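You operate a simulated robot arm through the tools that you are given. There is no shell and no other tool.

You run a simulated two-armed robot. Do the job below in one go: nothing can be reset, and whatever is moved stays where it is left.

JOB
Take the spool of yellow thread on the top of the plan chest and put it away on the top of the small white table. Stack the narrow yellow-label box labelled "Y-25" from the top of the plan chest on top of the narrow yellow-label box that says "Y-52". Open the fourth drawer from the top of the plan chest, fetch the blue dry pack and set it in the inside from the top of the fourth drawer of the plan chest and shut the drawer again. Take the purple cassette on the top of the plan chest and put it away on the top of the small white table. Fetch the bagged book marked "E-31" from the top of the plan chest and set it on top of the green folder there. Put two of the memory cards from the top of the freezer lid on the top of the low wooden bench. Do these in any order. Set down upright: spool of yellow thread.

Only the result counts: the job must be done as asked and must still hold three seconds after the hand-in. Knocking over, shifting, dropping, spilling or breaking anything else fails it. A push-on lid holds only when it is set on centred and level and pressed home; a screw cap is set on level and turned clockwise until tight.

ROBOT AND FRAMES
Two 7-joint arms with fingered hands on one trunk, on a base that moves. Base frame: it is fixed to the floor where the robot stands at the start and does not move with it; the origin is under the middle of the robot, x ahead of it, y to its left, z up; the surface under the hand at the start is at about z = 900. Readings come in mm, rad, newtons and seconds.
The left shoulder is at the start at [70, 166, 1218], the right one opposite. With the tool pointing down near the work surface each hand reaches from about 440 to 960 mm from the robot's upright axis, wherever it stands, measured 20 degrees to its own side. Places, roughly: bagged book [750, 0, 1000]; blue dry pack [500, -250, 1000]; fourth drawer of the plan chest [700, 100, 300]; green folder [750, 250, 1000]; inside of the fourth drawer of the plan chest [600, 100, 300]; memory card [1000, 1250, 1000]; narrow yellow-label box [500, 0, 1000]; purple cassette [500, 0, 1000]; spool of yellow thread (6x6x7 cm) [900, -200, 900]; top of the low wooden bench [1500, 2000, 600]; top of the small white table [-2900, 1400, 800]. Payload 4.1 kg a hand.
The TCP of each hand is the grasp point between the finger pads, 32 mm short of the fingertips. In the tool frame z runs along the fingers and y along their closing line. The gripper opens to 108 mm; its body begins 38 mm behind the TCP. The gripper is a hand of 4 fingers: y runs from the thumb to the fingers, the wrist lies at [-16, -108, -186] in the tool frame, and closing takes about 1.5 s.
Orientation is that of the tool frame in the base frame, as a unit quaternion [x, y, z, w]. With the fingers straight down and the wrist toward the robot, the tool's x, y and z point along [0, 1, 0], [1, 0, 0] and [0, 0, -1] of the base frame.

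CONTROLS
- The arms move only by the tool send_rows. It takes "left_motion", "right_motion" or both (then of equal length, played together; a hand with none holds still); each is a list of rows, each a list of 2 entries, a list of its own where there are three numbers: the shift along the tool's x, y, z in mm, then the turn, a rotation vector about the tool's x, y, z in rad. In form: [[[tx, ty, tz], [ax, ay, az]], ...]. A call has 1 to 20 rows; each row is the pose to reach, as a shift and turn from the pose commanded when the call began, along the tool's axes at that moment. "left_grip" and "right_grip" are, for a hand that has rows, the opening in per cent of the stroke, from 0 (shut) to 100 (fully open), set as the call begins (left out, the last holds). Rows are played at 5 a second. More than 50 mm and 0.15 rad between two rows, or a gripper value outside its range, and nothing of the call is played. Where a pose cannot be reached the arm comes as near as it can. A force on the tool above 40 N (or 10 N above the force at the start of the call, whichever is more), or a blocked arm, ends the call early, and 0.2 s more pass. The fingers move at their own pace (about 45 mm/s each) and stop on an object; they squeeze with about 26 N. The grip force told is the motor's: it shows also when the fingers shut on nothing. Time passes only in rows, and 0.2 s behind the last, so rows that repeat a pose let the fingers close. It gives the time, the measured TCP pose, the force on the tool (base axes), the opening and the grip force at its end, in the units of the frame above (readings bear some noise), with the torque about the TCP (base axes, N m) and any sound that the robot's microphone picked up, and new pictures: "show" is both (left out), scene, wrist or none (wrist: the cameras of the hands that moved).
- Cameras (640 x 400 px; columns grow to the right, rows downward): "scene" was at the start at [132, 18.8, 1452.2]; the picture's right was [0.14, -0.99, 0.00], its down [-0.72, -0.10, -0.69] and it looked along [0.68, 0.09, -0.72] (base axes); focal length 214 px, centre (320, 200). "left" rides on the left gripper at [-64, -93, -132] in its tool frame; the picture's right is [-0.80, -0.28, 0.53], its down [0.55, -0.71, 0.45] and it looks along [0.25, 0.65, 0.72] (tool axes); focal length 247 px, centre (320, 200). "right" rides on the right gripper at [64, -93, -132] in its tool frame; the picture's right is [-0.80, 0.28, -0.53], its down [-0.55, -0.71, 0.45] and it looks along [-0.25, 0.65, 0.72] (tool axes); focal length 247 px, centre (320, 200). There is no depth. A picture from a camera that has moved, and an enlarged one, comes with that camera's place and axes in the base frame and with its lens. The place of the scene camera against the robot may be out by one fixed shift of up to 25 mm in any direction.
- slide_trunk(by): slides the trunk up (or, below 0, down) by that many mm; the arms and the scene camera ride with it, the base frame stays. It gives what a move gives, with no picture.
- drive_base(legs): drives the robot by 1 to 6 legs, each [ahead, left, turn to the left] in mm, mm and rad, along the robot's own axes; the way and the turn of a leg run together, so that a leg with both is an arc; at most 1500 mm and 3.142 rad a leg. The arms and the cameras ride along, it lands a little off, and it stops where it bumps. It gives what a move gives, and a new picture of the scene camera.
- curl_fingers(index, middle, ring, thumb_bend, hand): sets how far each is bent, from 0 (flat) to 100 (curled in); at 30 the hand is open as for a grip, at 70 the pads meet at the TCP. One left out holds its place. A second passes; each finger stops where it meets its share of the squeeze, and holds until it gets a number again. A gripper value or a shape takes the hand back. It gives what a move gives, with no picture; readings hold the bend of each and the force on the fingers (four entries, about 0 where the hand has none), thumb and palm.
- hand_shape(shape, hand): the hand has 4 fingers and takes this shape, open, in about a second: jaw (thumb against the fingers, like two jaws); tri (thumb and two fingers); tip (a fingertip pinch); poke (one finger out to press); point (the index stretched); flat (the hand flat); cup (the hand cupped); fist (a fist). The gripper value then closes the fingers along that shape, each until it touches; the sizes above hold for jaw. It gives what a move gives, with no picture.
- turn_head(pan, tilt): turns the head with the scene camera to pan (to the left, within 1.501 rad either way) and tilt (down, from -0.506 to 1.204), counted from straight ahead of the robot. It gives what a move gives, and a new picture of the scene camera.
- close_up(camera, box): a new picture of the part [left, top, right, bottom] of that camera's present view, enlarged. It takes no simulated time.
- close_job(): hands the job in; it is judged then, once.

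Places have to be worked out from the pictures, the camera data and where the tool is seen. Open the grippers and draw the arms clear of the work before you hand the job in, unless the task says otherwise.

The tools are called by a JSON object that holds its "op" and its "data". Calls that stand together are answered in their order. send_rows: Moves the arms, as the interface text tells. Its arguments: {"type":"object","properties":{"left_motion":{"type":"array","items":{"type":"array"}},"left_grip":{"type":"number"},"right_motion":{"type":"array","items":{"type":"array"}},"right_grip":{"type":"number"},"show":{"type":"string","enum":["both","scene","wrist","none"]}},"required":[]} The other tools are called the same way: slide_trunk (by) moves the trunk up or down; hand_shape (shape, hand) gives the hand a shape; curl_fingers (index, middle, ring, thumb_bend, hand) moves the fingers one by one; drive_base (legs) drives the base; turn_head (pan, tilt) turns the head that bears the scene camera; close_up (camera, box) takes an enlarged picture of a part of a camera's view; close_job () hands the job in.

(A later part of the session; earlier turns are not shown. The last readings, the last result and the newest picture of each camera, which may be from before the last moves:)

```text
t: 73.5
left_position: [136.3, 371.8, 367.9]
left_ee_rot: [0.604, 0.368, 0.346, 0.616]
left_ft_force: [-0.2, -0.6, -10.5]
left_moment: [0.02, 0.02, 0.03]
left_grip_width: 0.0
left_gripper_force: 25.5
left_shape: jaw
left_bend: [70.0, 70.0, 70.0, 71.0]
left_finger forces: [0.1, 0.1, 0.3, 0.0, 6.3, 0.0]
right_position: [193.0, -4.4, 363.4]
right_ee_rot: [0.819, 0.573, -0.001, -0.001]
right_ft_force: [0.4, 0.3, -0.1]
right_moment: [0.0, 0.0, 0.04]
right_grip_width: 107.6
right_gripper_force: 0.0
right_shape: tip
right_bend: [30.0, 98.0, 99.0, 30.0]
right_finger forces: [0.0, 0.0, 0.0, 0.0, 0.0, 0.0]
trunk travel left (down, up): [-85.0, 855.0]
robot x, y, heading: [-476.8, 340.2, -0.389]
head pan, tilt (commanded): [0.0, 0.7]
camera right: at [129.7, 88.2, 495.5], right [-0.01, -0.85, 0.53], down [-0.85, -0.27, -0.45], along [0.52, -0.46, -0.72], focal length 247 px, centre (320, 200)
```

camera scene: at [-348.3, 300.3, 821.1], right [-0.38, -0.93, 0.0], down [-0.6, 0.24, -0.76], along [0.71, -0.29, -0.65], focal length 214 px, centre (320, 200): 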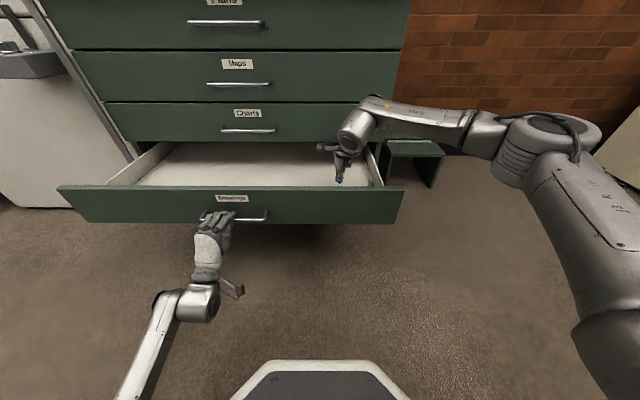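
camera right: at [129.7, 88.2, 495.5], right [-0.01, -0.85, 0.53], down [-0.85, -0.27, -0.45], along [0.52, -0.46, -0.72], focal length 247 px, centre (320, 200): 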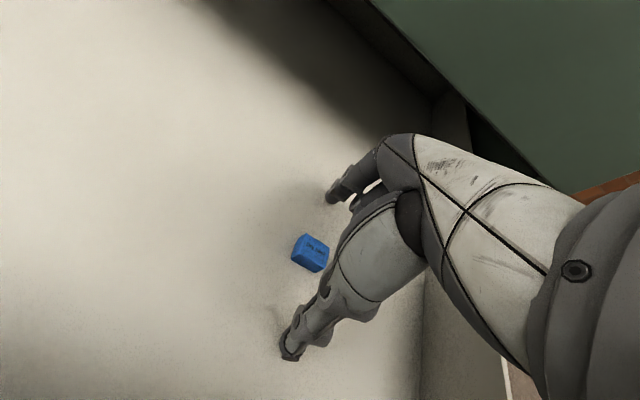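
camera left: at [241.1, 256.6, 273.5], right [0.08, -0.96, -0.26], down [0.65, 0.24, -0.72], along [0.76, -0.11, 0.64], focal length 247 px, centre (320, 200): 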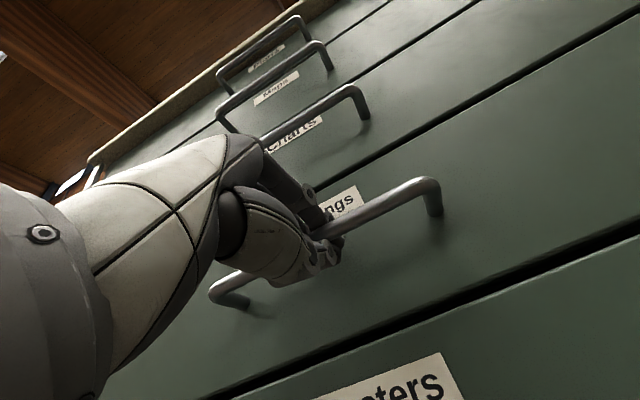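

The pack lies on the drawer floor. I raise the right hand straight out of the drawer and move it clear to the right.

{"op": "send_rows", "data": {"right_motion": [[[0, 0, -30], [0, 0, 0]], [[0, 0, -75], [0, 0, 0]], [[0, 0, -120], [0, 0, 0]], [[0, 0, -165], [0, 0, 0]], [[0, -10, -205], [0, 0, 0]], [[-45, -20, -215], [0, 0, 0]], [[-93, -30, -215], [0, 0, 0]], [[-140, -40, -215], [0, 0, 0]], [[-185, -40, -215], [0, 0, 0]]], "show": "both"}}

{"op": "close_up", "data": {"camera": "scene", "box": [50, 100, 434, 340]}}

```text
t: 75.5
left_position: [137.8, 373.3, 368.9]
left_ee_rot: [0.603, 0.369, 0.346, 0.617]
left_ft_force: [1.4, -2.8, -10.5]
left_moment: [0.04, -0.01, -0.01]
left_grip_width: 0.0
left_gripper_force: 25.9
left_shape: jaw
left_bend: [70.0, 70.0, 70.0, 71.0]
left_finger forces: [0.1, 0.0, 0.4, 0.0, 6.0, 0.1]
right_position: [95.7, -162.7, 579.6]
right_ee_rot: [0.819, 0.573, 0.0, 0.0]
right_ft_force: [-1.0, 0.6, 0.8]
right_moment: [-0.06, 0.01, 0.02]
right_grip_width: 107.6
right_gripper_force: 0.1
right_shape: tip
right_bend: [30.0, 98.0, 99.0, 30.0]
right_finger forces: [0.0, 0.0, 0.0, 0.0, 0.0, 0.0]
trunk travel left (down, up): [-85.0, 855.0]
robot x, y, heading: [-474.7, 340.7, -0.386]
head pan, tilt (commanded): [0.0, 0.7]
camera scene: at [-348.3, 300.5, 821.1], right [-0.38, -0.93, 0.0], down [-0.6, 0.24, -0.76], along [0.71, -0.29, -0.65], focal length 214 px, centre (320, 200)
camera right: at [30.5, -70.7, 710.4], right [-0.01, -0.85, 0.53], down [-0.85, -0.27, -0.45], along [0.52, -0.46, -0.72], focal length 247 px, centre (320, 200)
```

scene: 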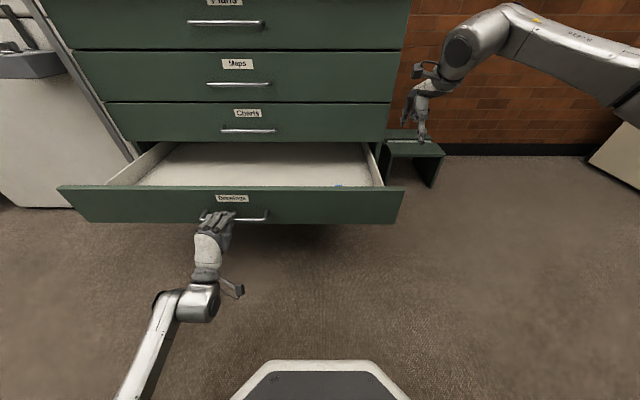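
right: 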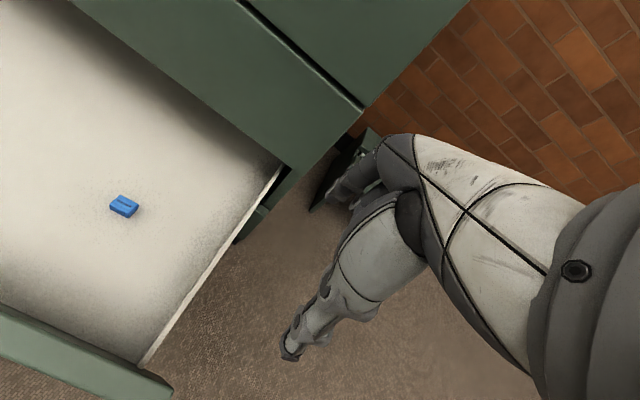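

```text
1.67 times, centred on (242, 220) of scene
camera zoom: at [-348.3, 300.5, 821.1], right [-0.38, -0.93, 0.0], down [-0.6, 0.24, -0.76], along [0.71, -0.29, -0.65], focal length 358 px, centre (450, 167)
```

zoom: 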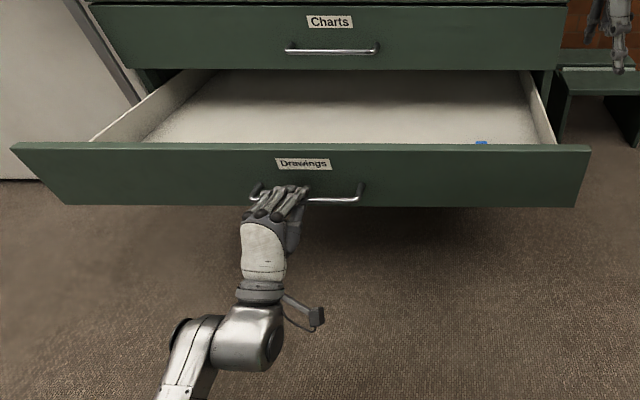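

The pack rests inside, and the right hand is clear. I push the drawer shut with the left hand along the same line.

{"op": "send_rows", "data": {"left_motion": [[[3.5, 0, 30], [0, 0, 0]], [[7, 0, 60], [0, 0, 0]], [[10.6, 0, 89], [0, 0, 0]], [[14, 0, 119], [0, 0, 0]], [[17.6, 0, 149], [0, 0, 0]], [[21, 0, 179], [0, 0, 0]], [[24.7, 0, 208], [0, 0, 0]], [[28, 0, 238], [0, 0, 0]], [[31.5, 0, 265], [0, 0, 0]], [[31.5, 0, 265], [0, 0, 0]]], "show": "both"}}

```text
t: 77.7
left_position: [383.2, 270.3, 365.7]
left_ee_rot: [0.602, 0.37, 0.35, 0.615]
left_ft_force: [1.7, -0.8, -2.5]
left_moment: [0.0, 0.0, 0.01]
left_grip_width: 0.0
left_gripper_force: 26.1
left_shape: jaw
left_bend: [70.0, 70.0, 70.0, 70.0]
left_finger forces: [0.0, 0.0, 0.0, 0.0, 3.2, 0.0]
right_position: [94.4, -162.7, 578.2]
right_ee_rot: [0.82, 0.573, 0.0, -0.001]
right_ft_force: [-0.3, 0.1, 0.0]
right_moment: [-0.01, 0.03, -0.02]
right_grip_width: 107.7
right_gripper_force: 0.0
right_shape: tip
right_bend: [30.0, 98.0, 99.0, 30.0]
right_finger forces: [0.1, 0.1, 0.0, 0.0, 0.0, 0.0]
trunk travel left (down, up): [-85.0, 855.0]
robot x, y, heading: [-477.4, 344.4, -0.392]
head pan, tilt (commanded): [0.0, 0.7]
camera scene: at [-348.9, 300.1, 821.2], right [-0.38, -0.93, 0.0], down [-0.6, 0.24, -0.76], along [0.71, -0.29, -0.64], focal length 214 px, centre (320, 200)
camera left: at [233.9, 275.7, 274.1], right [0.08, -0.96, -0.26], down [0.65, 0.24, -0.72], along [0.76, -0.11, 0.64], focal length 247 px, centre (320, 200)
```

scene: 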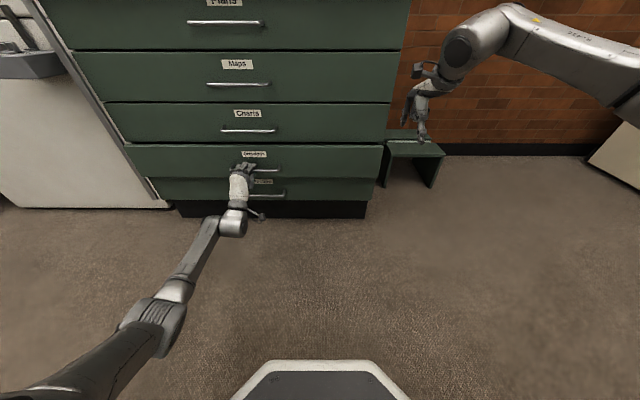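
left: 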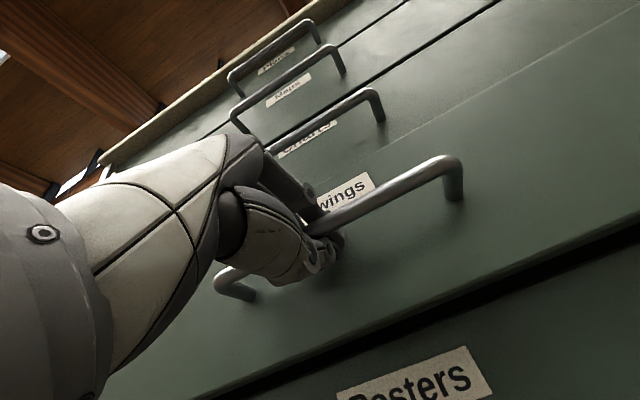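

Nearly shut; a bit of drawer still protrudes. I keep pushing in small steps until it stops.

{"op": "send_rows", "data": {"left_motion": [[[0.7, 0, 6], [0, 0, 0]], [[1.4, 0, 12], [0, 0, 0]], [[2.1, 0, 18], [0, 0, 0]], [[2.8, 0, 24], [0, 0, 0]], [[3.5, 0, 30], [0, 0, 0]], [[4.2, 0, 35], [0, 0, 0]], [[4.2, 0, 35], [0, 0, 0]]], "show": "both"}}

{"op": "close_up", "data": {"camera": "left", "box": [200, 80, 584, 320]}}

```text
t: 78.9
left_position: [407.0, 261.6, 365.7]
left_ee_rot: [0.601, 0.368, 0.35, 0.617]
left_ft_force: [-12.3, 4.4, -2.2]
left_moment: [-0.09, -0.16, -0.14]
left_grip_width: 0.0
left_gripper_force: 26.3
left_shape: jaw
left_bend: [70.0, 70.0, 70.0, 70.0]
left_finger forces: [0.0, 0.0, 0.0, 0.0, 3.7, 0.0]
right_position: [93.7, -161.1, 578.1]
right_ee_rot: [0.819, 0.573, -0.001, -0.001]
right_ft_force: [-0.5, 0.5, 0.2]
right_moment: [0.01, -0.03, -0.01]
right_grip_width: 108.0
right_gripper_force: 0.1
right_shape: tip
right_bend: [30.0, 98.0, 99.0, 30.0]
right_finger forces: [0.1, 0.1, 0.0, 0.0, 0.1, 0.0]
trunk travel left (down, up): [-85.0, 855.0]
robot x, y, heading: [-477.0, 344.4, -0.382]
head pan, tilt (commanded): [0.0, 0.7]
stopped in row 5 (left hand): the force on the tool passed its limit at 51 N (the readings are from after the stop); the commanded pose is now the measured one
camera scene: at [-349.9, 300.7, 821.4], right [-0.38, -0.93, 0.0], down [-0.6, 0.24, -0.76], along [0.71, -0.29, -0.64], focal length 214 px, centre (320, 200)
camera left: at [258.2, 266.5, 274.1], right [0.08, -0.96, -0.25], down [0.65, 0.24, -0.72], along [0.76, -0.11, 0.65], focal length 247 px, centre (320, 200)
```

scene: 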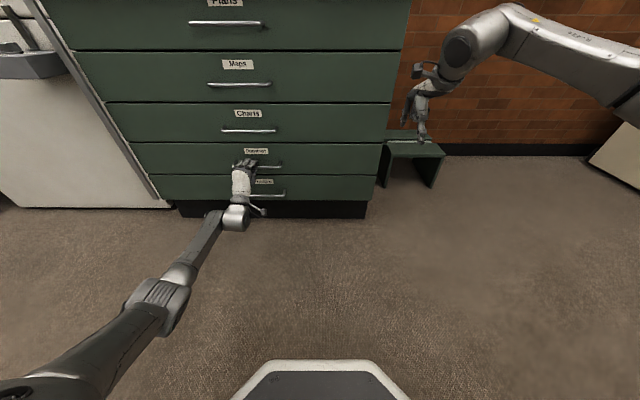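
left: 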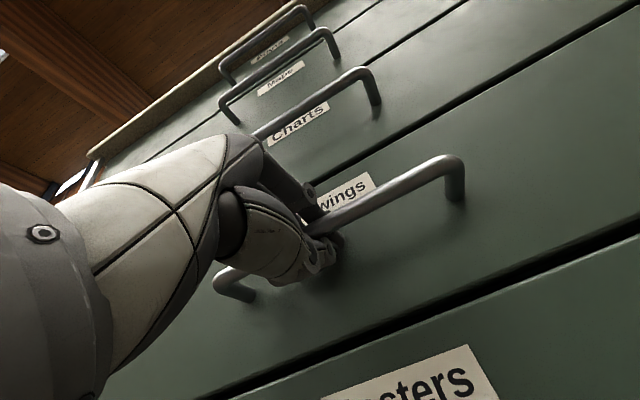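

```text
1.67 times, centred on (392, 200) of left
camera zoom: at [258.2, 266.5, 274.1], right [0.08, -0.96, -0.25], down [0.65, 0.24, -0.72], along [0.76, -0.11, 0.65], focal length 412 px, centre (200, 200)
```

zoom: 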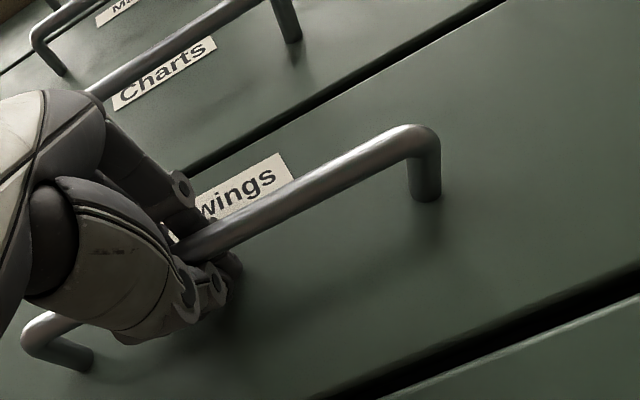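

The drawer hit its stop (51 N) and looks flush. I open the left hand and check before backing it off the handle.

{"op": "send_rows", "data": {"left_motion": [[[0, 0, -4], [0, 0, 0]], [[0, 0, -4], [0, 0, 0]], [[0, 0, -4], [0, 0, 0]], [[0, 0, -4], [0, 0, 0]], [[0, 0, -4], [0, 0, 0]], [[0, 0, -4], [0, 0, 0]], [[0, 0, -4], [0, 0, 0]], [[0, 0, -4], [0, 0, 0]]], "left_grip": 80, "show": "wrist"}}

```text
t: 80.7
left_position: [402.9, 263.2, 366.3]
left_ee_rot: [0.602, 0.367, 0.349, 0.617]
left_ft_force: [-0.9, 0.5, 0.1]
left_moment: [-0.01, -0.03, -0.02]
left_grip_width: 85.9
left_gripper_force: 0.1
left_shape: jaw
left_bend: [26.0, 35.0, 32.0, 54.0]
left_finger forces: [0.1, 0.1, 0.1, 0.0, 0.1, 0.0]
right_position: [93.7, -161.8, 579.5]
right_ee_rot: [0.819, 0.574, -0.001, 0.0]
right_ft_force: [0.0, -0.6, -0.5]
right_moment: [-0.01, -0.01, 0.05]
right_grip_width: 107.6
right_gripper_force: 0.0
right_shape: tip
right_bend: [30.0, 98.0, 99.0, 30.0]
right_finger forces: [0.1, 0.0, 0.0, 0.1, 0.0, 0.1]
trunk travel left (down, up): [-85.0, 855.0]
robot x, y, heading: [-478.5, 343.2, -0.386]
head pan, tilt (commanded): [0.0, 0.7]
camera left: at [255.5, 268.3, 274.0], right [0.08, -0.96, -0.25], down [0.65, 0.24, -0.72], along [0.76, -0.11, 0.65], focal length 247 px, centre (320, 200)
```

left: 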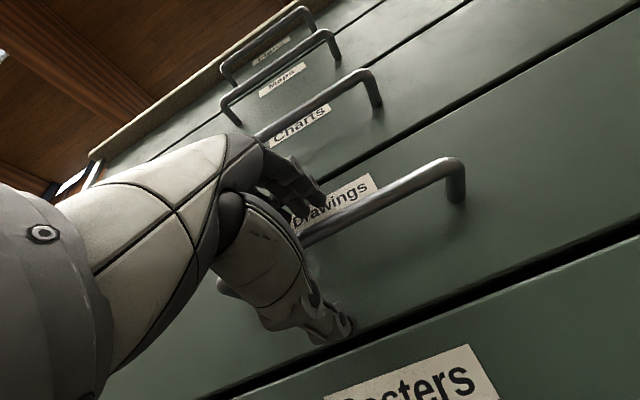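

The hand is open around the bar without touching it. I back it straight off.

{"op": "send_rows", "data": {"left_motion": [[[0, 0, -30], [0, 0, 0]], [[0, 0, -60], [0, 0, 0]], [[0, 0, -100], [0, 0, 0]], [[0, 0, -140], [0, 0, 0]], [[0, 0, -140], [0, 0, 0]]], "show": "both"}}

{"op": "close_up", "data": {"camera": "scene", "box": [80, 80, 400, 280]}}

```text
t: 81.9
left_position: [282.7, 331.4, 367.0]
left_ee_rot: [0.602, 0.367, 0.349, 0.617]
left_ft_force: [-0.1, -0.4, 0.2]
left_moment: [0.03, 0.03, -0.01]
left_grip_width: 86.6
left_gripper_force: 0.0
left_shape: jaw
left_bend: [26.0, 35.0, 32.0, 54.0]
left_finger forces: [0.1, 0.0, 0.0, 0.0, 0.0, 0.0]
right_position: [94.6, -162.0, 579.5]
right_ee_rot: [0.819, 0.574, 0.0, -0.001]
right_ft_force: [-0.2, 0.3, -0.7]
right_moment: [0.0, 0.02, 0.01]
right_grip_width: 107.5
right_gripper_force: 0.0
right_shape: tip
right_bend: [30.0, 98.0, 99.0, 30.0]
right_finger forces: [0.1, 0.1, 0.0, 0.0, 0.0, 0.1]
trunk travel left (down, up): [-85.0, 855.0]
robot x, y, heading: [-479.0, 342.1, -0.387]
head pan, tilt (commanded): [0.0, 0.7]
camera scene: at [-349.6, 300.6, 821.3], right [-0.38, -0.93, 0.0], down [-0.6, 0.24, -0.76], along [0.71, -0.29, -0.64], focal length 214 px, centre (320, 200)
camera left: at [134.1, 336.8, 274.3], right [0.08, -0.96, -0.25], down [0.65, 0.24, -0.72], along [0.76, -0.11, 0.65], focal length 247 px, centre (320, 200)
```

scene: 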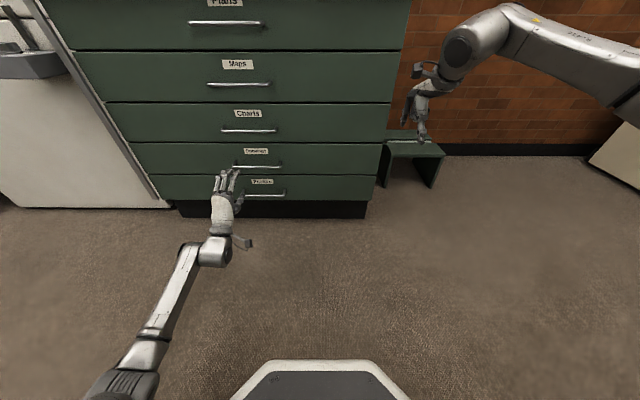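
left: 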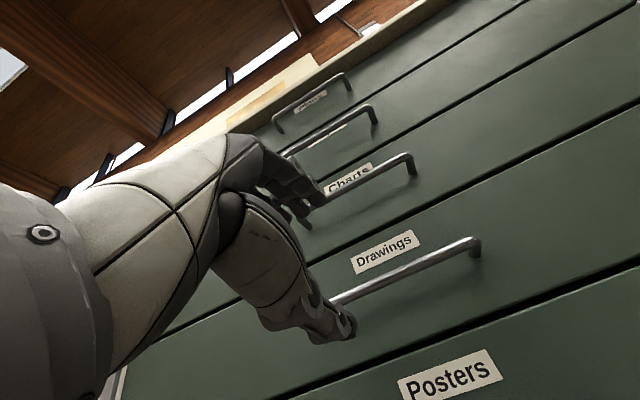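

```text
2.00 times, centred on (240, 180) of scene
camera zoom: at [-349.6, 300.6, 821.3], right [-0.38, -0.93, 0.0], down [-0.6, 0.24, -0.76], along [0.71, -0.29, -0.64], focal length 429 px, centre (480, 240)
```

zoom: 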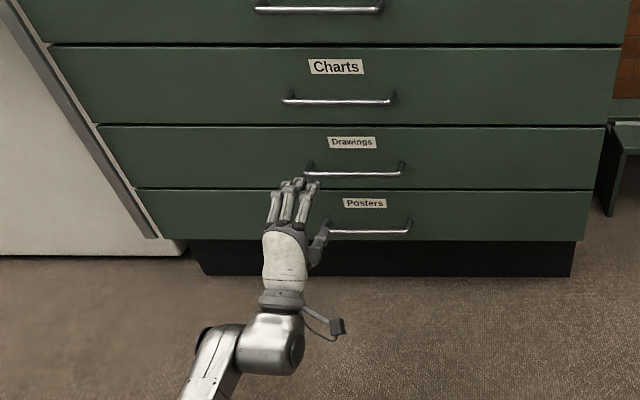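

The fourth drawer is flush and shut. Next I raise the trunk back up, with both hands still in front of the chest edge.

{"op": "slide_trunk", "data": {"by": 400}}

{"op": "slide_trunk", "data": {"by": 240}}

{"op": "send_rows", "data": {"left_motion": [[[-9.6, 26.2, -15.2], [0.143, 0, 0]], [[-19.2, 52.4, -30.4], [0.286, 0, 0]], [[-28.8, 78.6, -45.6], [0.428, 0, 0]], [[-38.4, 104.8, -60.8], [0.571, 0, 0]], [[-48, 131, -76], [0.714, 0, 0]], [[-57.6, 157.2, -91.2], [0.857, 0, 0]], [[-67.2, 183.4, -106.4], [1.0, 0, 0]], [[-76.8, 209.6, -121.6], [1.142, 0, 0]], [[-86.4, 235.8, -136.8], [1.285, 0, 0]], [[-96, 262, -152], [1.428, 0, 0]], [[-105.5, 288, -167.7], [1.571, 0, 0]], [[-105.5, 288, -167.7], [1.571, 0, 0]]], "left_grip": 100, "show": "scene"}}

```text
t: 85.7
left_position: [281.1, 332.2, 767.0]
left_ee_rot: [0.601, 0.368, 0.35, 0.617]
left_ft_force: [-0.5, 0.4, -0.3]
left_moment: [0.03, 0.01, 0.02]
left_grip_width: 86.4
left_gripper_force: 0.1
left_shape: jaw
left_bend: [26.0, 35.0, 32.0, 54.0]
left_finger forces: [0.0, 0.0, 0.1, 0.1, 0.0, 0.1]
right_position: [94.3, -162.3, 977.5]
right_ee_rot: [0.819, 0.574, -0.001, -0.001]
right_ft_force: [0.5, 0.6, 0.7]
right_moment: [0.0, 0.02, -0.03]
right_grip_width: 107.7
right_gripper_force: 0.1
right_shape: tip
right_bend: [30.0, 98.0, 99.0, 30.0]
right_finger forces: [0.1, 0.0, 0.0, 0.0, 0.1, 0.0]
trunk travel left (down, up): [-485.0, 455.0]
robot x, y, heading: [-479.0, 345.4, -0.389]
head pan, tilt (commanded): [0.0, 0.7]
```

```text
t: 88.2
left_position: [282.5, 332.3, 1006.4]
left_ee_rot: [0.602, 0.367, 0.35, 0.617]
left_ft_force: [0.5, 0.0, 0.8]
left_moment: [0.04, -0.01, 0.0]
left_grip_width: 86.3
left_gripper_force: 0.1
left_shape: jaw
left_bend: [26.0, 35.0, 32.0, 54.0]
left_finger forces: [0.0, 0.0, 0.0, 0.0, 0.0, 0.0]
right_position: [94.1, -161.7, 1218.1]
right_ee_rot: [0.819, 0.574, 0.0, -0.001]
right_ft_force: [0.2, -0.2, -0.1]
right_moment: [0.0, 0.02, -0.02]
right_grip_width: 107.6
right_gripper_force: 0.1
right_shape: tip
right_bend: [30.0, 98.0, 99.0, 30.0]
right_finger forces: [0.0, 0.1, 0.0, 0.0, 0.0, 0.1]
trunk travel left (down, up): [-725.0, 215.0]
robot x, y, heading: [-474.8, 345.1, -0.385]
head pan, tilt (commanded): [0.0, 0.7]
```

```text
t: 90.8
left_position: [87.0, 330.4, 1296.3]
left_ee_rot: [0.862, 0.507, -0.013, 0.01]
left_ft_force: [0.4, -0.1, 0.5]
left_moment: [0.01, 0.03, 0.02]
left_grip_width: 107.9
left_gripper_force: 0.0
left_shape: jaw
left_bend: [30.0, 30.0, 30.0, 30.0]
left_finger forces: [0.1, 0.0, 0.1, 0.0, 0.1, 0.0]
right_position: [94.6, -160.6, 1219.4]
right_ee_rot: [0.819, 0.573, 0.0, -0.001]
right_ft_force: [-0.1, 0.8, -0.2]
right_moment: [-0.02, -0.01, 0.0]
right_grip_width: 107.7
right_gripper_force: 0.1
right_shape: tip
right_bend: [30.0, 98.0, 99.0, 30.0]
right_finger forces: [0.0, 0.1, 0.0, 0.1, 0.0, 0.0]
trunk travel left (down, up): [-725.0, 215.0]
robot x, y, heading: [-479.8, 344.7, -0.391]
head pan, tilt (commanded): [0.0, 0.7]
camera scene: at [-349.1, 301.2, 1461.3], right [-0.38, -0.93, 0.0], down [-0.6, 0.24, -0.76], along [0.71, -0.29, -0.64], focal length 214 px, centre (320, 200)
```

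scene: 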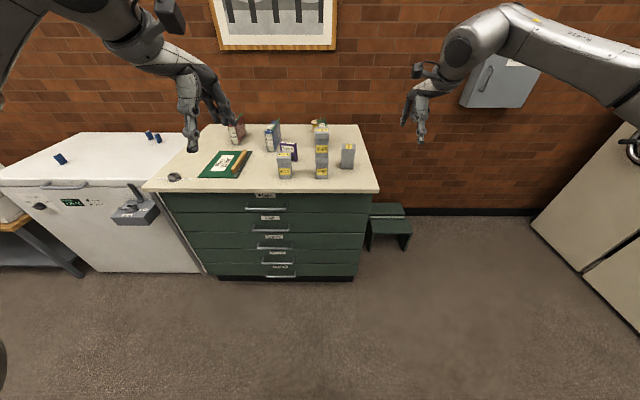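

Arms are restored and the chest top is undisturbed. For the book I want to grip across its thickness, so I drive to the chest's left front and turn about 45° to the right.

{"op": "drive_base", "data": {"legs": [[0, 660, 0], [0, 0, -0.785], [345, 345, 0]]}}

{"op": "turn_head", "data": {"pan": 0.25, "tilt": 0.8}}

{"op": "close_up", "data": {"camera": "left", "box": [0, 0, 640, 400]}}

```text
t: 99.0
left_position: [602.9, 356.6, 1295.9]
left_ee_rot: [0.991, 0.134, -0.016, 0.005]
left_ft_force: [-0.1, 0.7, -0.3]
left_moment: [0.02, 0.02, -0.02]
left_grip_width: 108.2
left_gripper_force: 0.1
left_shape: jaw
left_bend: [30.0, 30.0, 30.0, 30.0]
left_finger forces: [0.1, 0.0, 0.1, 0.0, 0.0, 0.0]
right_position: [257.4, 4.6, 1218.5]
right_ee_rot: [0.977, 0.212, 0.0, -0.001]
right_ft_force: [-0.8, 0.6, 0.9]
right_moment: [-0.02, -0.01, 0.0]
right_grip_width: 107.7
right_gripper_force: 0.0
right_shape: tip
right_bend: [30.0, 98.0, 99.0, 30.0]
right_finger forces: [0.0, 0.1, 0.0, 0.0, 0.0, 0.0]
trunk travel left (down, up): [-725.0, 215.0]
robot x, y, heading: [214.5, 766.3, -1.182]
head pan, tilt (commanded): [0.0, 0.7]
camera scene: at [270.8, 650.7, 1461.4], right [-0.93, -0.38, 0.0], down [-0.24, 0.6, -0.76], along [0.29, -0.71, -0.64], focal length 214 px, centre (320, 200)
```

scene: 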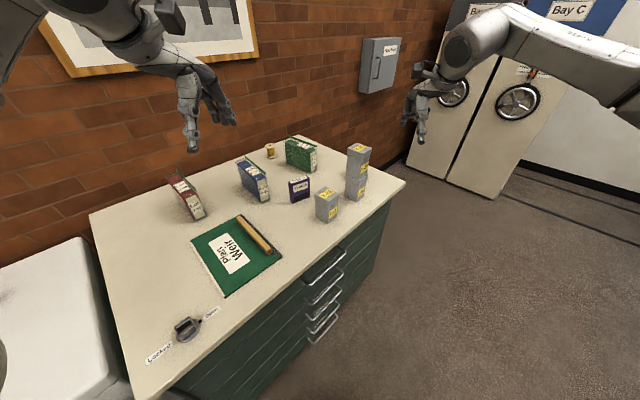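

```text
t: 99.7
left_position: [603.9, 356.0, 1296.0]
left_ee_rot: [0.991, 0.135, -0.016, 0.005]
left_ft_force: [-0.1, 0.6, -0.5]
left_moment: [0.01, 0.01, 0.01]
left_grip_width: 108.1
left_gripper_force: 0.1
left_shape: jaw
left_bend: [30.0, 30.0, 30.0, 30.0]
left_finger forces: [0.1, 0.1, 0.1, 0.1, 0.0, 0.0]
right_position: [258.0, 5.5, 1218.9]
right_ee_rot: [0.977, 0.212, 0.0, -0.001]
right_ft_force: [0.4, 0.0, 0.1]
right_moment: [0.01, -0.01, 0.0]
right_grip_width: 107.7
right_gripper_force: 0.1
right_shape: tip
right_bend: [30.0, 98.0, 99.0, 30.0]
right_finger forces: [0.1, 0.0, 0.1, 0.0, 0.0, 0.1]
trunk travel left (down, up): [-725.0, 215.0]
robot x, y, heading: [215.5, 768.3, -1.182]
head pan, tilt (commanded): [0.25, 0.799]
camera scene: at [287.6, 664.1, 1453.1], right [-0.8, -0.6, 0.0], down [-0.43, 0.58, -0.7], along [0.42, -0.56, -0.72], focal length 214 px, centre (320, 200)
```

scene: 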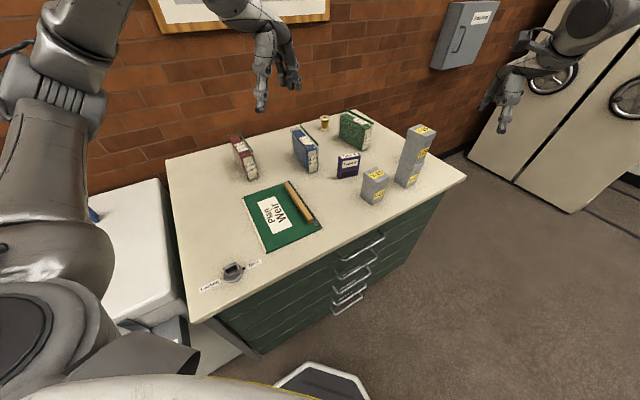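

```text
1.00 times, centred on (320, 200) of left (not enlarged: the box is as wide or as high as the picture)
camera zoom: at [519.9, 429.6, 1427.7], right [-0.86, 0.05, -0.51], down [0.33, 0.82, -0.47], along [0.39, -0.57, -0.72], focal length 247 px, centre (320, 200)
```

zoom: 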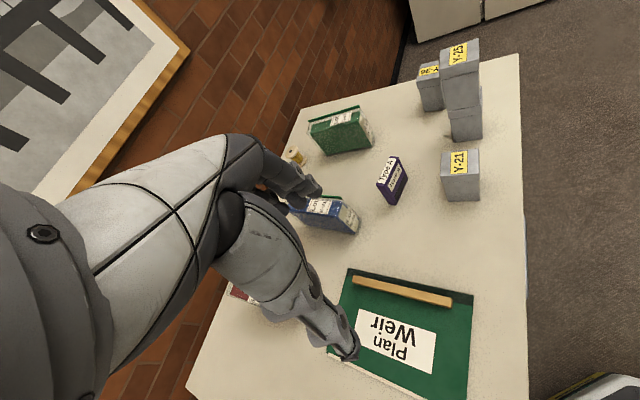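

The view shows the folder with its wooden strip and the blue E-31 book. I zoom in to measure both.

{"op": "close_up", "data": {"camera": "left", "box": [270, 170, 398, 250]}}

{"op": "close_up", "data": {"camera": "left", "box": [310, 250, 502, 370]}}

{"op": "close_up", "data": {"camera": "scene", "box": [220, 110, 380, 210]}}

{"op": "close_up", "data": {"camera": "scene", "box": [220, 170, 348, 250]}}

```text
5.00 times, centred on (334, 210) of left
camera zoom: at [519.9, 429.6, 1427.7], right [-0.86, 0.05, -0.51], down [0.33, 0.82, -0.47], along [0.39, -0.57, -0.72], focal length 1235 px, centre (250, 150)
```

zoom: 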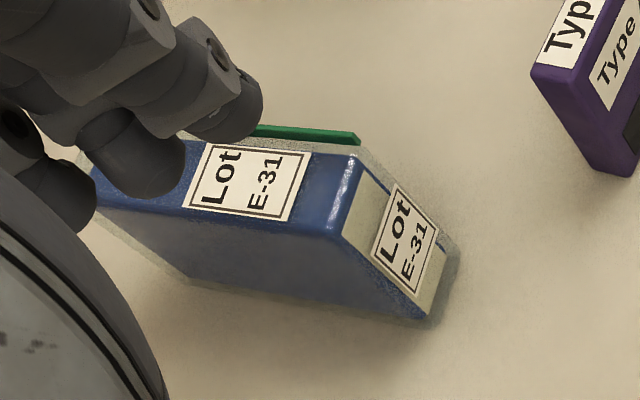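

```text
3.33 times, centred on (406, 310) of left
camera zoom: at [519.9, 429.6, 1427.7], right [-0.86, 0.05, -0.51], down [0.33, 0.82, -0.47], along [0.39, -0.57, -0.72], focal length 823 px, centre (33, -167)
```

zoom: 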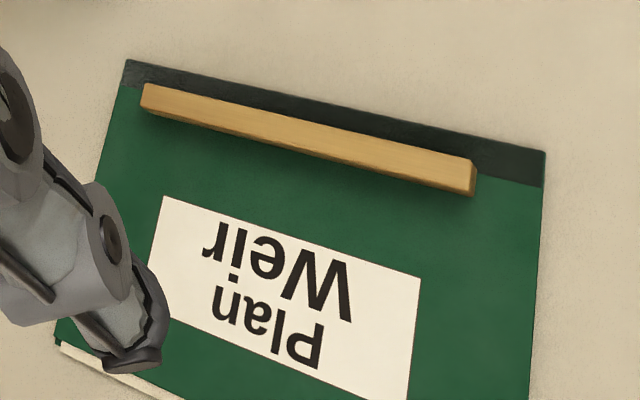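

```text
4.00 times, centred on (300, 160) of scene
camera zoom: at [287.6, 664.1, 1453.1], right [-0.8, -0.6, 0.0], down [-0.43, 0.58, -0.7], along [0.42, -0.56, -0.72], focal length 858 px, centre (400, 360)
```

zoom: 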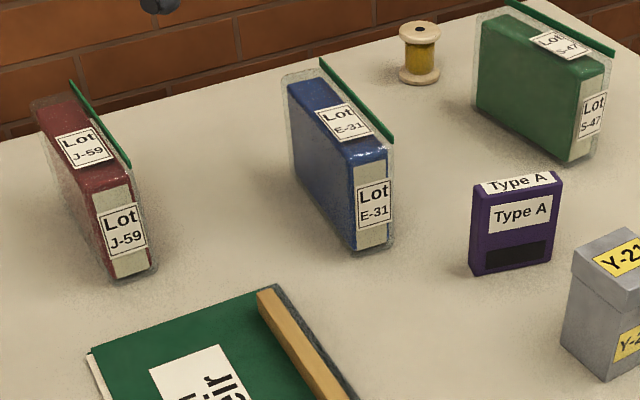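

```text
5.00 times, centred on (284, 210) of scene
camera zoom: at [287.6, 664.1, 1453.1], right [-0.8, -0.6, 0.0], down [-0.43, 0.58, -0.7], along [0.42, -0.56, -0.72], focal length 1072 px, centre (500, 150)
```

zoom: 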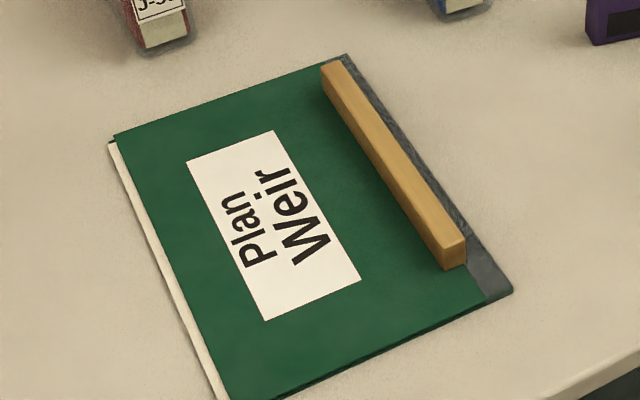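

The book: about 152×40 mm, centre near p=671, q=392, yaw −4.5°, zip top near z≈1030; the folder spans p 345–592, q 504–679 with the wood strip up to q≈535. I move the left hand above the book with the fingers across its thickness.

{"op": "send_rows", "data": {"left_motion": [[[12.2, 35.7, 5], [0.002, 0.004, 0.093]], [[24.4, 71.4, 20], [0.004, 0.007, 0.185]], [[36.6, 107.1, 36], [0.007, 0.011, 0.278]], [[48.8, 142.9, 52], [0.009, 0.015, 0.37]], [[61, 178.6, 69], [0.011, 0.018, 0.463]], [[73.3, 214.3, 85], [0.013, 0.022, 0.556]], [[85.5, 250, 102], [0.015, 0.026, 0.648]], [[97.7, 285.8, 118.4], [0.0175, 0.0296, 0.741]], [[97.7, 285.8, 118.4], [0.0175, 0.0296, 0.741]]], "left_grip": 100, "show": "both"}}

{"op": "close_up", "data": {"camera": "left", "box": [260, 170, 452, 290]}}

```text
t: 101.7
left_position: [692.4, 228.9, 1231.3]
left_ee_rot: [0.997, -0.053, 0.06, 0.01]
left_ft_force: [-0.3, -0.3, -0.1]
left_moment: [-0.01, 0.01, -0.01]
left_grip_width: 107.9
left_gripper_force: 0.1
left_shape: jaw
left_bend: [30.0, 30.0, 30.0, 30.0]
left_finger forces: [0.0, 0.1, 0.1, 0.0, 0.0, 0.1]
left hand out of reach, approached as far as the arm can: row 5, 6, 7, 8, 9
right_position: [255.3, 5.2, 1218.8]
right_ee_rot: [0.977, 0.212, 0.001, 0.0]
right_ft_force: [-0.4, -0.7, -0.5]
right_moment: [-0.01, -0.02, -0.02]
right_grip_width: 107.7
right_gripper_force: 0.0
right_shape: tip
right_bend: [30.0, 98.0, 99.0, 30.0]
right_finger forces: [0.0, 0.0, 0.0, 0.0, 0.1, 0.0]
trunk travel left (down, up): [-725.0, 215.0]
robot x, y, heading: [215.7, 765.5, -1.178]
head pan, tilt (commanded): [0.25, 0.799]
camera scene: at [285.8, 665.0, 1453.2], right [-0.8, -0.6, 0.0], down [-0.43, 0.58, -0.7], along [0.42, -0.56, -0.72], focal length 214 px, centre (320, 200)
camera left: at [622.8, 332.2, 1350.6], right [-0.69, 0.35, -0.63], down [0.67, 0.63, -0.39], along [0.26, -0.69, -0.67], focal length 247 px, centre (320, 200)
```

scene: 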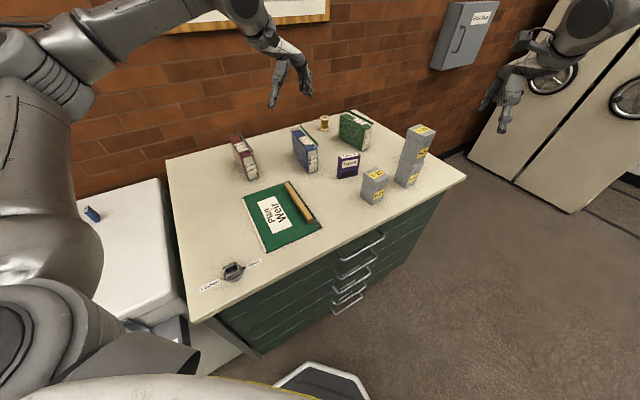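
left: 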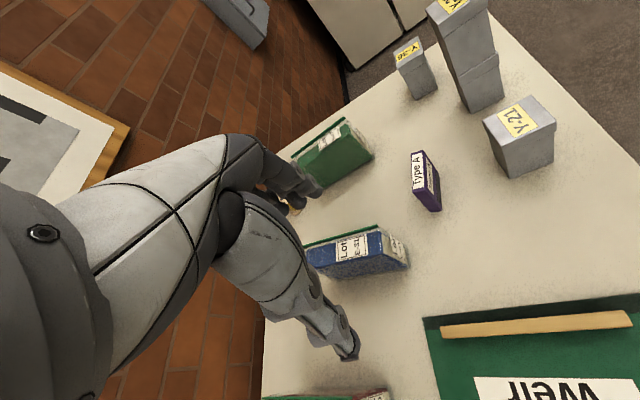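

```text
3.33 times, centred on (356, 230) of left
camera zoom: at [622.8, 332.2, 1350.6], right [-0.69, 0.35, -0.63], down [0.67, 0.63, -0.39], along [0.26, -0.69, -0.67], focal length 823 px, centre (200, 100)
```

zoom: 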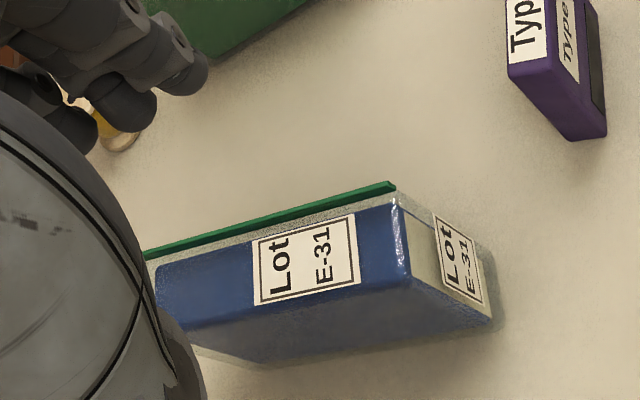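

The arm could not quite reach that pose because the wrist stands too high over the shoulder. I raise the trunk 200 mm so the arm works lower.

{"op": "slide_trunk", "data": {"by": 200}}

```text
t: 103.9
left_position: [693.6, 229.0, 1430.5]
left_ee_rot: [0.997, -0.053, 0.06, 0.009]
left_ft_force: [0.6, 0.2, -0.3]
left_moment: [-0.04, -0.01, 0.03]
left_grip_width: 107.9
left_gripper_force: 0.1
left_shape: jaw
left_bend: [30.0, 30.0, 30.0, 30.0]
left_finger forces: [0.1, 0.0, 0.1, 0.0, 0.0, 0.0]
right_position: [256.7, 4.2, 1417.9]
right_ee_rot: [0.977, 0.212, 0.001, -0.001]
right_ft_force: [0.1, 0.1, 0.5]
right_moment: [0.04, 0.0, 0.02]
right_grip_width: 107.4
right_gripper_force: 0.1
right_shape: tip
right_bend: [30.0, 98.0, 99.0, 30.0]
right_finger forces: [0.0, 0.1, 0.1, 0.1, 0.0, 0.1]
trunk travel left (down, up): [-925.0, 15.0]
robot x, y, heading: [217.5, 768.9, -1.181]
head pan, tilt (commanded): [0.25, 0.799]
```

Trunk is up. I correct the hand's tilt and yaw and go to a point about 200 mm above the book's grip height.

{"op": "send_rows", "data": {"left_motion": [[[8.8, 16, 34.5], [-0.001, -0.017, 0.052]], [[17.6, 32, 69], [-0.003, -0.035, 0.104]], [[26.4, 48, 103.4], [-0.004, -0.052, 0.156]], [[35.1, 64, 137.9], [-0.005, -0.07, 0.208]], [[43.9, 80, 172.4], [-0.007, -0.087, 0.26]], [[52.7, 96, 206.8], [-0.008, -0.104, 0.312]], [[61.5, 111.9, 241.3], [-0.0095, -0.1218, 0.3643]], [[61.5, 111.9, 241.3], [-0.0095, -0.1218, 0.3643]]], "show": "both"}}

{"op": "close_up", "data": {"camera": "left", "box": [224, 170, 416, 290]}}

```text
t: 105.7
left_position: [658.4, 299.6, 1260.7]
left_ee_rot: [0.987, -0.151, 0.049, 0.008]
left_ft_force: [-0.2, 0.5, -0.5]
left_moment: [-0.02, 0.01, -0.01]
left_grip_width: 107.9
left_gripper_force: 0.0
left_shape: jaw
left_bend: [30.0, 30.0, 30.0, 30.0]
left_finger forces: [0.1, 0.0, 0.0, 0.0, 0.0, 0.0]
left hand out of reach, approached as far as the arm can: row 1, 2, 3, 4, 5, 6, 7, 8
right_position: [260.0, 6.0, 1419.2]
right_ee_rot: [0.977, 0.214, -0.001, -0.001]
right_ft_force: [0.0, -0.8, 0.7]
right_moment: [0.02, 0.01, 0.0]
right_grip_width: 107.6
right_gripper_force: 0.1
right_shape: tip
right_bend: [30.0, 98.0, 99.0, 30.0]
right_finger forces: [0.1, 0.0, 0.0, 0.0, 0.1, 0.0]
trunk travel left (down, up): [-925.0, 15.0]
robot x, y, heading: [217.5, 766.1, -1.184]
head pan, tilt (commanded): [0.25, 0.799]
camera scene: at [290.3, 664.7, 1653.2], right [-0.8, -0.6, 0.0], down [-0.43, 0.58, -0.7], along [0.41, -0.56, -0.72], focal length 214 px, centre (320, 200)
camera left: at [612.1, 411.2, 1382.9], right [-0.62, 0.49, -0.61], down [0.78, 0.49, -0.39], along [0.11, -0.72, -0.69], focal length 247 px, centre (320, 200)
```

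scene: 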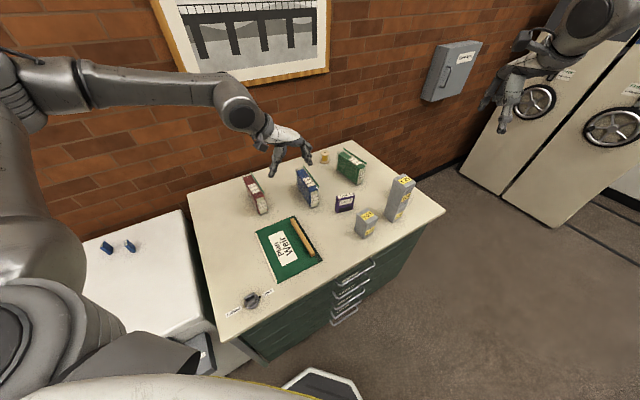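
left: 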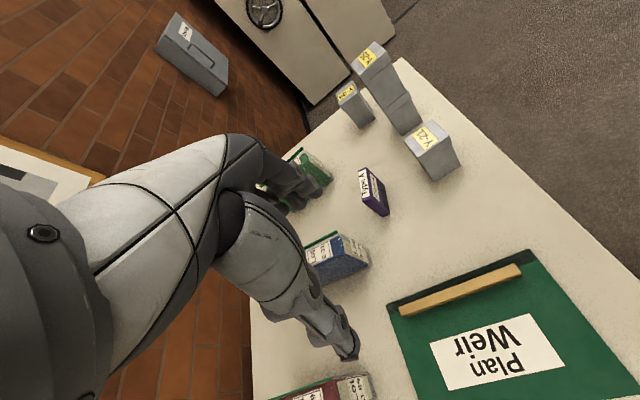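

```text
3.33 times, centred on (320, 230) of left
camera zoom: at [612.1, 411.2, 1382.9], right [-0.62, 0.49, -0.61], down [0.78, 0.49, -0.39], along [0.11, -0.72, -0.69], focal length 823 px, centre (320, 100)
```

zoom: 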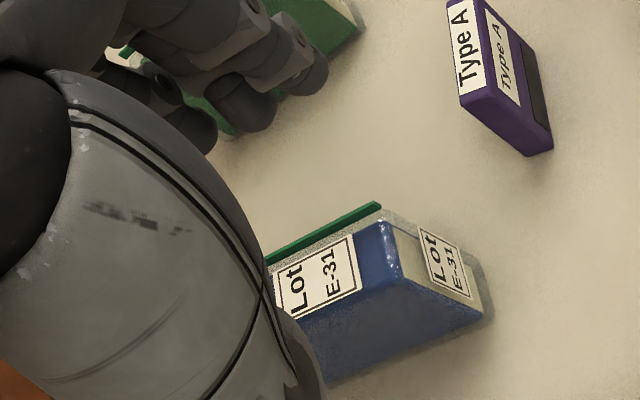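

Still short of reach: the shoulder is too far from the book. I drive 85 mm ahead and lower the trunk 100 mm, which brings the shoulder nearer.

{"op": "drive_base", "data": {"legs": [[85, 0, 0]]}}

{"op": "slide_trunk", "data": {"by": -80}}

```text
t: 106.8
left_position: [682.6, 227.7, 1264.6]
left_ee_rot: [0.987, -0.153, 0.053, 0.011]
left_ft_force: [-1.0, 0.8, 0.5]
left_moment: [-0.05, -0.03, -0.01]
left_grip_width: 107.9
left_gripper_force: 0.2
left_shape: jaw
left_bend: [30.0, 30.0, 30.0, 30.0]
left_finger forces: [0.0, 0.0, 0.0, 0.1, 0.1, 0.0]
right_position: [283.1, -64.7, 1424.6]
right_ee_rot: [0.977, 0.211, 0.001, 0.004]
right_ft_force: [-0.2, 0.2, 0.7]
right_moment: [-0.02, 0.0, 0.01]
right_grip_width: 107.6
right_gripper_force: 0.2
right_shape: tip
right_bend: [30.0, 98.0, 99.0, 30.0]
right_finger forces: [0.0, 0.0, 0.0, 0.1, 0.1, 0.1]
trunk travel left (down, up): [-925.0, 15.0]
robot x, y, heading: [248.5, 691.4, -1.184]
head pan, tilt (commanded): [0.25, 0.799]
camera scene: at [314.0, 596.3, 1654.1], right [-0.8, -0.59, 0.0], down [-0.42, 0.57, -0.7], along [0.42, -0.56, -0.71], focal length 214 px, centre (320, 200)
```

scene: 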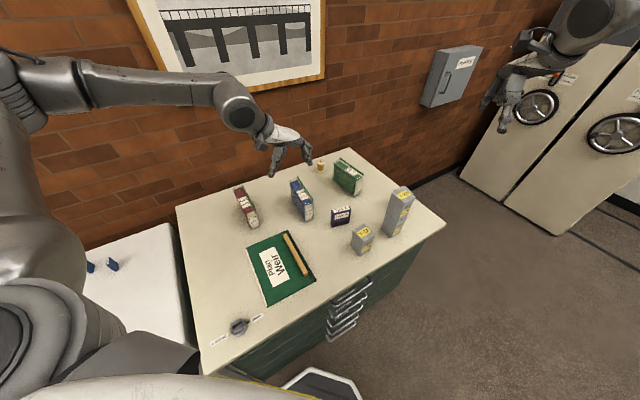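

```text
t: 108.0
left_position: [686.0, 222.7, 1180.9]
left_ee_rot: [0.987, -0.154, 0.051, 0.009]
left_ft_force: [-0.5, 0.2, 0.4]
left_moment: [0.0, 0.0, 0.01]
left_grip_width: 107.8
left_gripper_force: 0.1
left_shape: jaw
left_bend: [30.0, 30.0, 30.0, 30.0]
left_finger forces: [0.1, 0.0, 0.0, 0.1, 0.0, 0.0]
right_position: [285.9, -69.3, 1340.6]
right_ee_rot: [0.977, 0.213, 0.0, 0.001]
right_ft_force: [0.4, 0.5, 0.2]
right_moment: [-0.03, 0.01, -0.01]
right_grip_width: 107.8
right_gripper_force: 0.1
right_shape: tip
right_bend: [30.0, 98.0, 99.0, 30.0]
right_finger forces: [0.0, 0.0, 0.0, 0.1, 0.0, 0.0]
trunk travel left (down, up): [-845.0, 95.0]
robot x, y, heading: [250.0, 692.8, -1.179]
head pan, tilt (commanded): [0.25, 0.799]
```

Shoulder is nearer now. I retry: straighten the hand and move it over the book at z≈1120.

{"op": "send_rows", "data": {"left_motion": [[[21.8, 17.2, 10], [-0.001, -0.021, 0.032]], [[43.6, 34.5, 25], [-0.0025, -0.041, 0.064]], [[65.4, 51.7, 42], [-0.004, -0.062, 0.097]], [[87.2, 69, 58], [-0.005, -0.083, 0.129]], [[109, 86.2, 72.8], [-0.0063, -0.1035, 0.1611]], [[109, 86.2, 72.8], [-0.0063, -0.1035, 0.1611]]], "show": "both"}}

{"op": "close_up", "data": {"camera": "left", "box": [224, 170, 416, 290]}}

```text
t: 109.4
left_position: [686.8, 221.3, 1181.0]
left_ee_rot: [0.987, -0.154, 0.05, 0.008]
left_ft_force: [0.2, 0.5, 0.0]
left_moment: [0.02, 0.0, -0.01]
left_grip_width: 107.8
left_gripper_force: 0.3
left_shape: jaw
left_bend: [30.0, 30.0, 30.0, 30.0]
left_finger forces: [0.0, 0.1, 0.1, 0.1, 0.1, 0.1]
left hand out of reach, approached as far as the arm can: row 1, 2, 3, 4, 5, 6
right_position: [286.8, -72.2, 1339.1]
right_ee_rot: [0.977, 0.212, -0.001, 0.0]
right_ft_force: [0.3, -0.7, -0.1]
right_moment: [-0.01, 0.0, 0.01]
right_grip_width: 107.6
right_gripper_force: 0.2
right_shape: tip
right_bend: [30.0, 98.0, 99.0, 30.0]
right_finger forces: [0.0, 0.1, 0.0, 0.0, 0.1, 0.0]
trunk travel left (down, up): [-845.0, 95.0]
robot x, y, heading: [246.8, 687.6, -1.184]
head pan, tilt (commanded): [0.25, 0.799]
camera scene: at [318.5, 587.2, 1573.1], right [-0.8, -0.59, 0.0], down [-0.43, 0.58, -0.7], along [0.41, -0.56, -0.72], focal length 214 px, centre (320, 200)
camera left: at [640.2, 332.8, 1303.5], right [-0.62, 0.49, -0.61], down [0.78, 0.49, -0.39], along [0.11, -0.72, -0.69], focal length 247 px, centre (320, 200)
```

scene: 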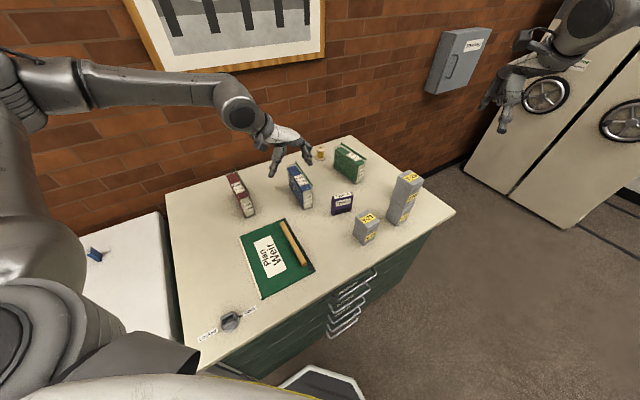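
left: 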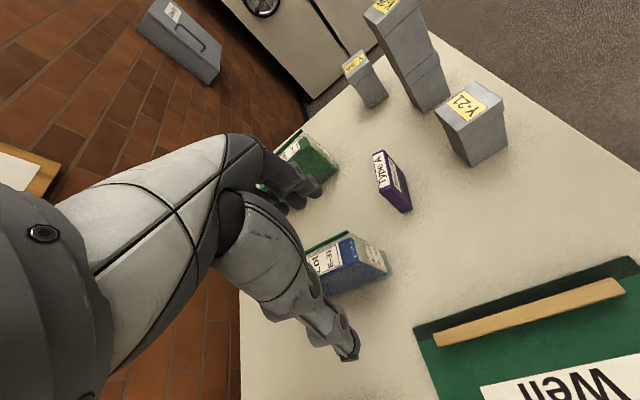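

```text
3.33 times, centred on (320, 230) of left
camera zoom: at [640.2, 332.8, 1303.5], right [-0.62, 0.49, -0.61], down [0.78, 0.49, -0.39], along [0.11, -0.72, -0.69], focal length 823 px, centre (320, 100)
```

zoom: 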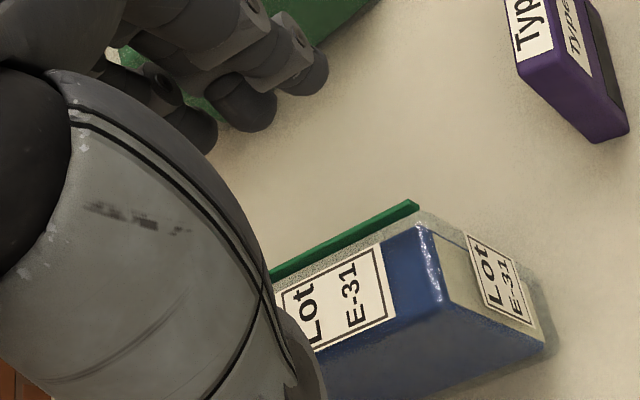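

The top grip at right angles is outside this arm's wrist range. I will instead grip the book's front end with the fingers pointing forward; for that I turn the robot square again and stand back in front of the book.

{"op": "drive_base", "data": {"legs": [[-60, 0, 0], [0, 0, 0.789], [-75, -330, 0]]}}

{"op": "slide_trunk", "data": {"by": -60}}

```text
t: 114.2
left_position: [675.9, 459.5, 1179.7]
left_ee_rot: [0.97, 0.24, 0.049, -0.011]
left_ft_force: [0.8, 0.3, 0.0]
left_moment: [-0.01, 0.02, 0.03]
left_grip_width: 107.8
left_gripper_force: 0.0
left_shape: jaw
left_bend: [30.0, 30.0, 30.0, 30.0]
left_finger forces: [0.1, 0.0, 0.1, 0.0, 0.0, 0.0]
right_position: [602.4, -29.5, 1339.1]
right_ee_rot: [0.82, 0.573, -0.001, 0.0]
right_ft_force: [-0.3, 1.2, -0.4]
right_moment: [0.01, 0.02, -0.03]
right_grip_width: 107.7
right_gripper_force: 0.0
right_shape: tip
right_bend: [30.0, 98.0, 99.0, 30.0]
right_finger forces: [0.0, 0.0, 0.0, 0.0, 0.0, 0.0]
trunk travel left (down, up): [-845.0, 95.0]
robot x, y, heading: [33.7, 479.2, -0.389]
head pan, tilt (commanded): [0.25, 0.799]
camera scene: at [162.2, 455.3, 1573.0], right [-0.14, -0.99, 0.0], down [-0.71, 0.1, -0.7], along [0.69, -0.1, -0.72], focal length 214 px, centre (320, 200)
```

scene: 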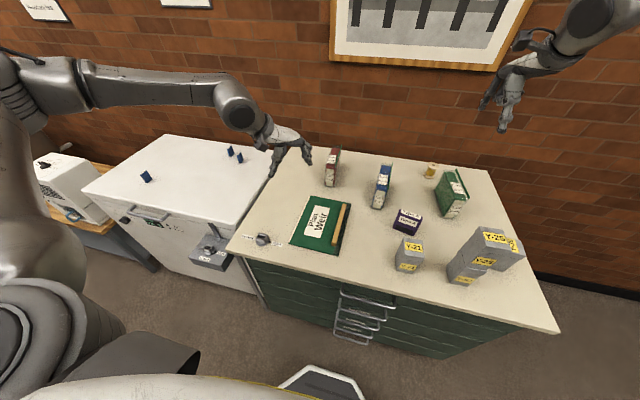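

```text
t: 115.2
left_position: [673.9, 458.3, 1120.6]
left_ee_rot: [0.969, 0.241, 0.05, -0.012]
left_ft_force: [0.0, 0.0, 0.4]
left_moment: [-0.02, -0.01, 0.01]
left_grip_width: 108.0
left_gripper_force: 0.0
left_shape: jaw
left_bend: [30.0, 30.0, 30.0, 30.0]
left_finger forces: [0.0, 0.0, 0.0, 0.0, 0.0, 0.1]
right_position: [603.0, -30.8, 1279.6]
right_ee_rot: [0.819, 0.573, 0.0, -0.001]
right_ft_force: [-0.1, 0.7, -0.2]
right_moment: [-0.02, 0.01, -0.02]
right_grip_width: 107.8
right_gripper_force: 0.1
right_shape: tip
right_bend: [30.0, 98.0, 99.0, 30.0]
right_finger forces: [0.0, 0.0, 0.1, 0.1, 0.0, 0.1]
trunk travel left (down, up): [-785.0, 155.0]
robot x, y, heading: [31.7, 473.6, -0.389]
head pan, tilt (commanded): [0.25, 0.799]
```

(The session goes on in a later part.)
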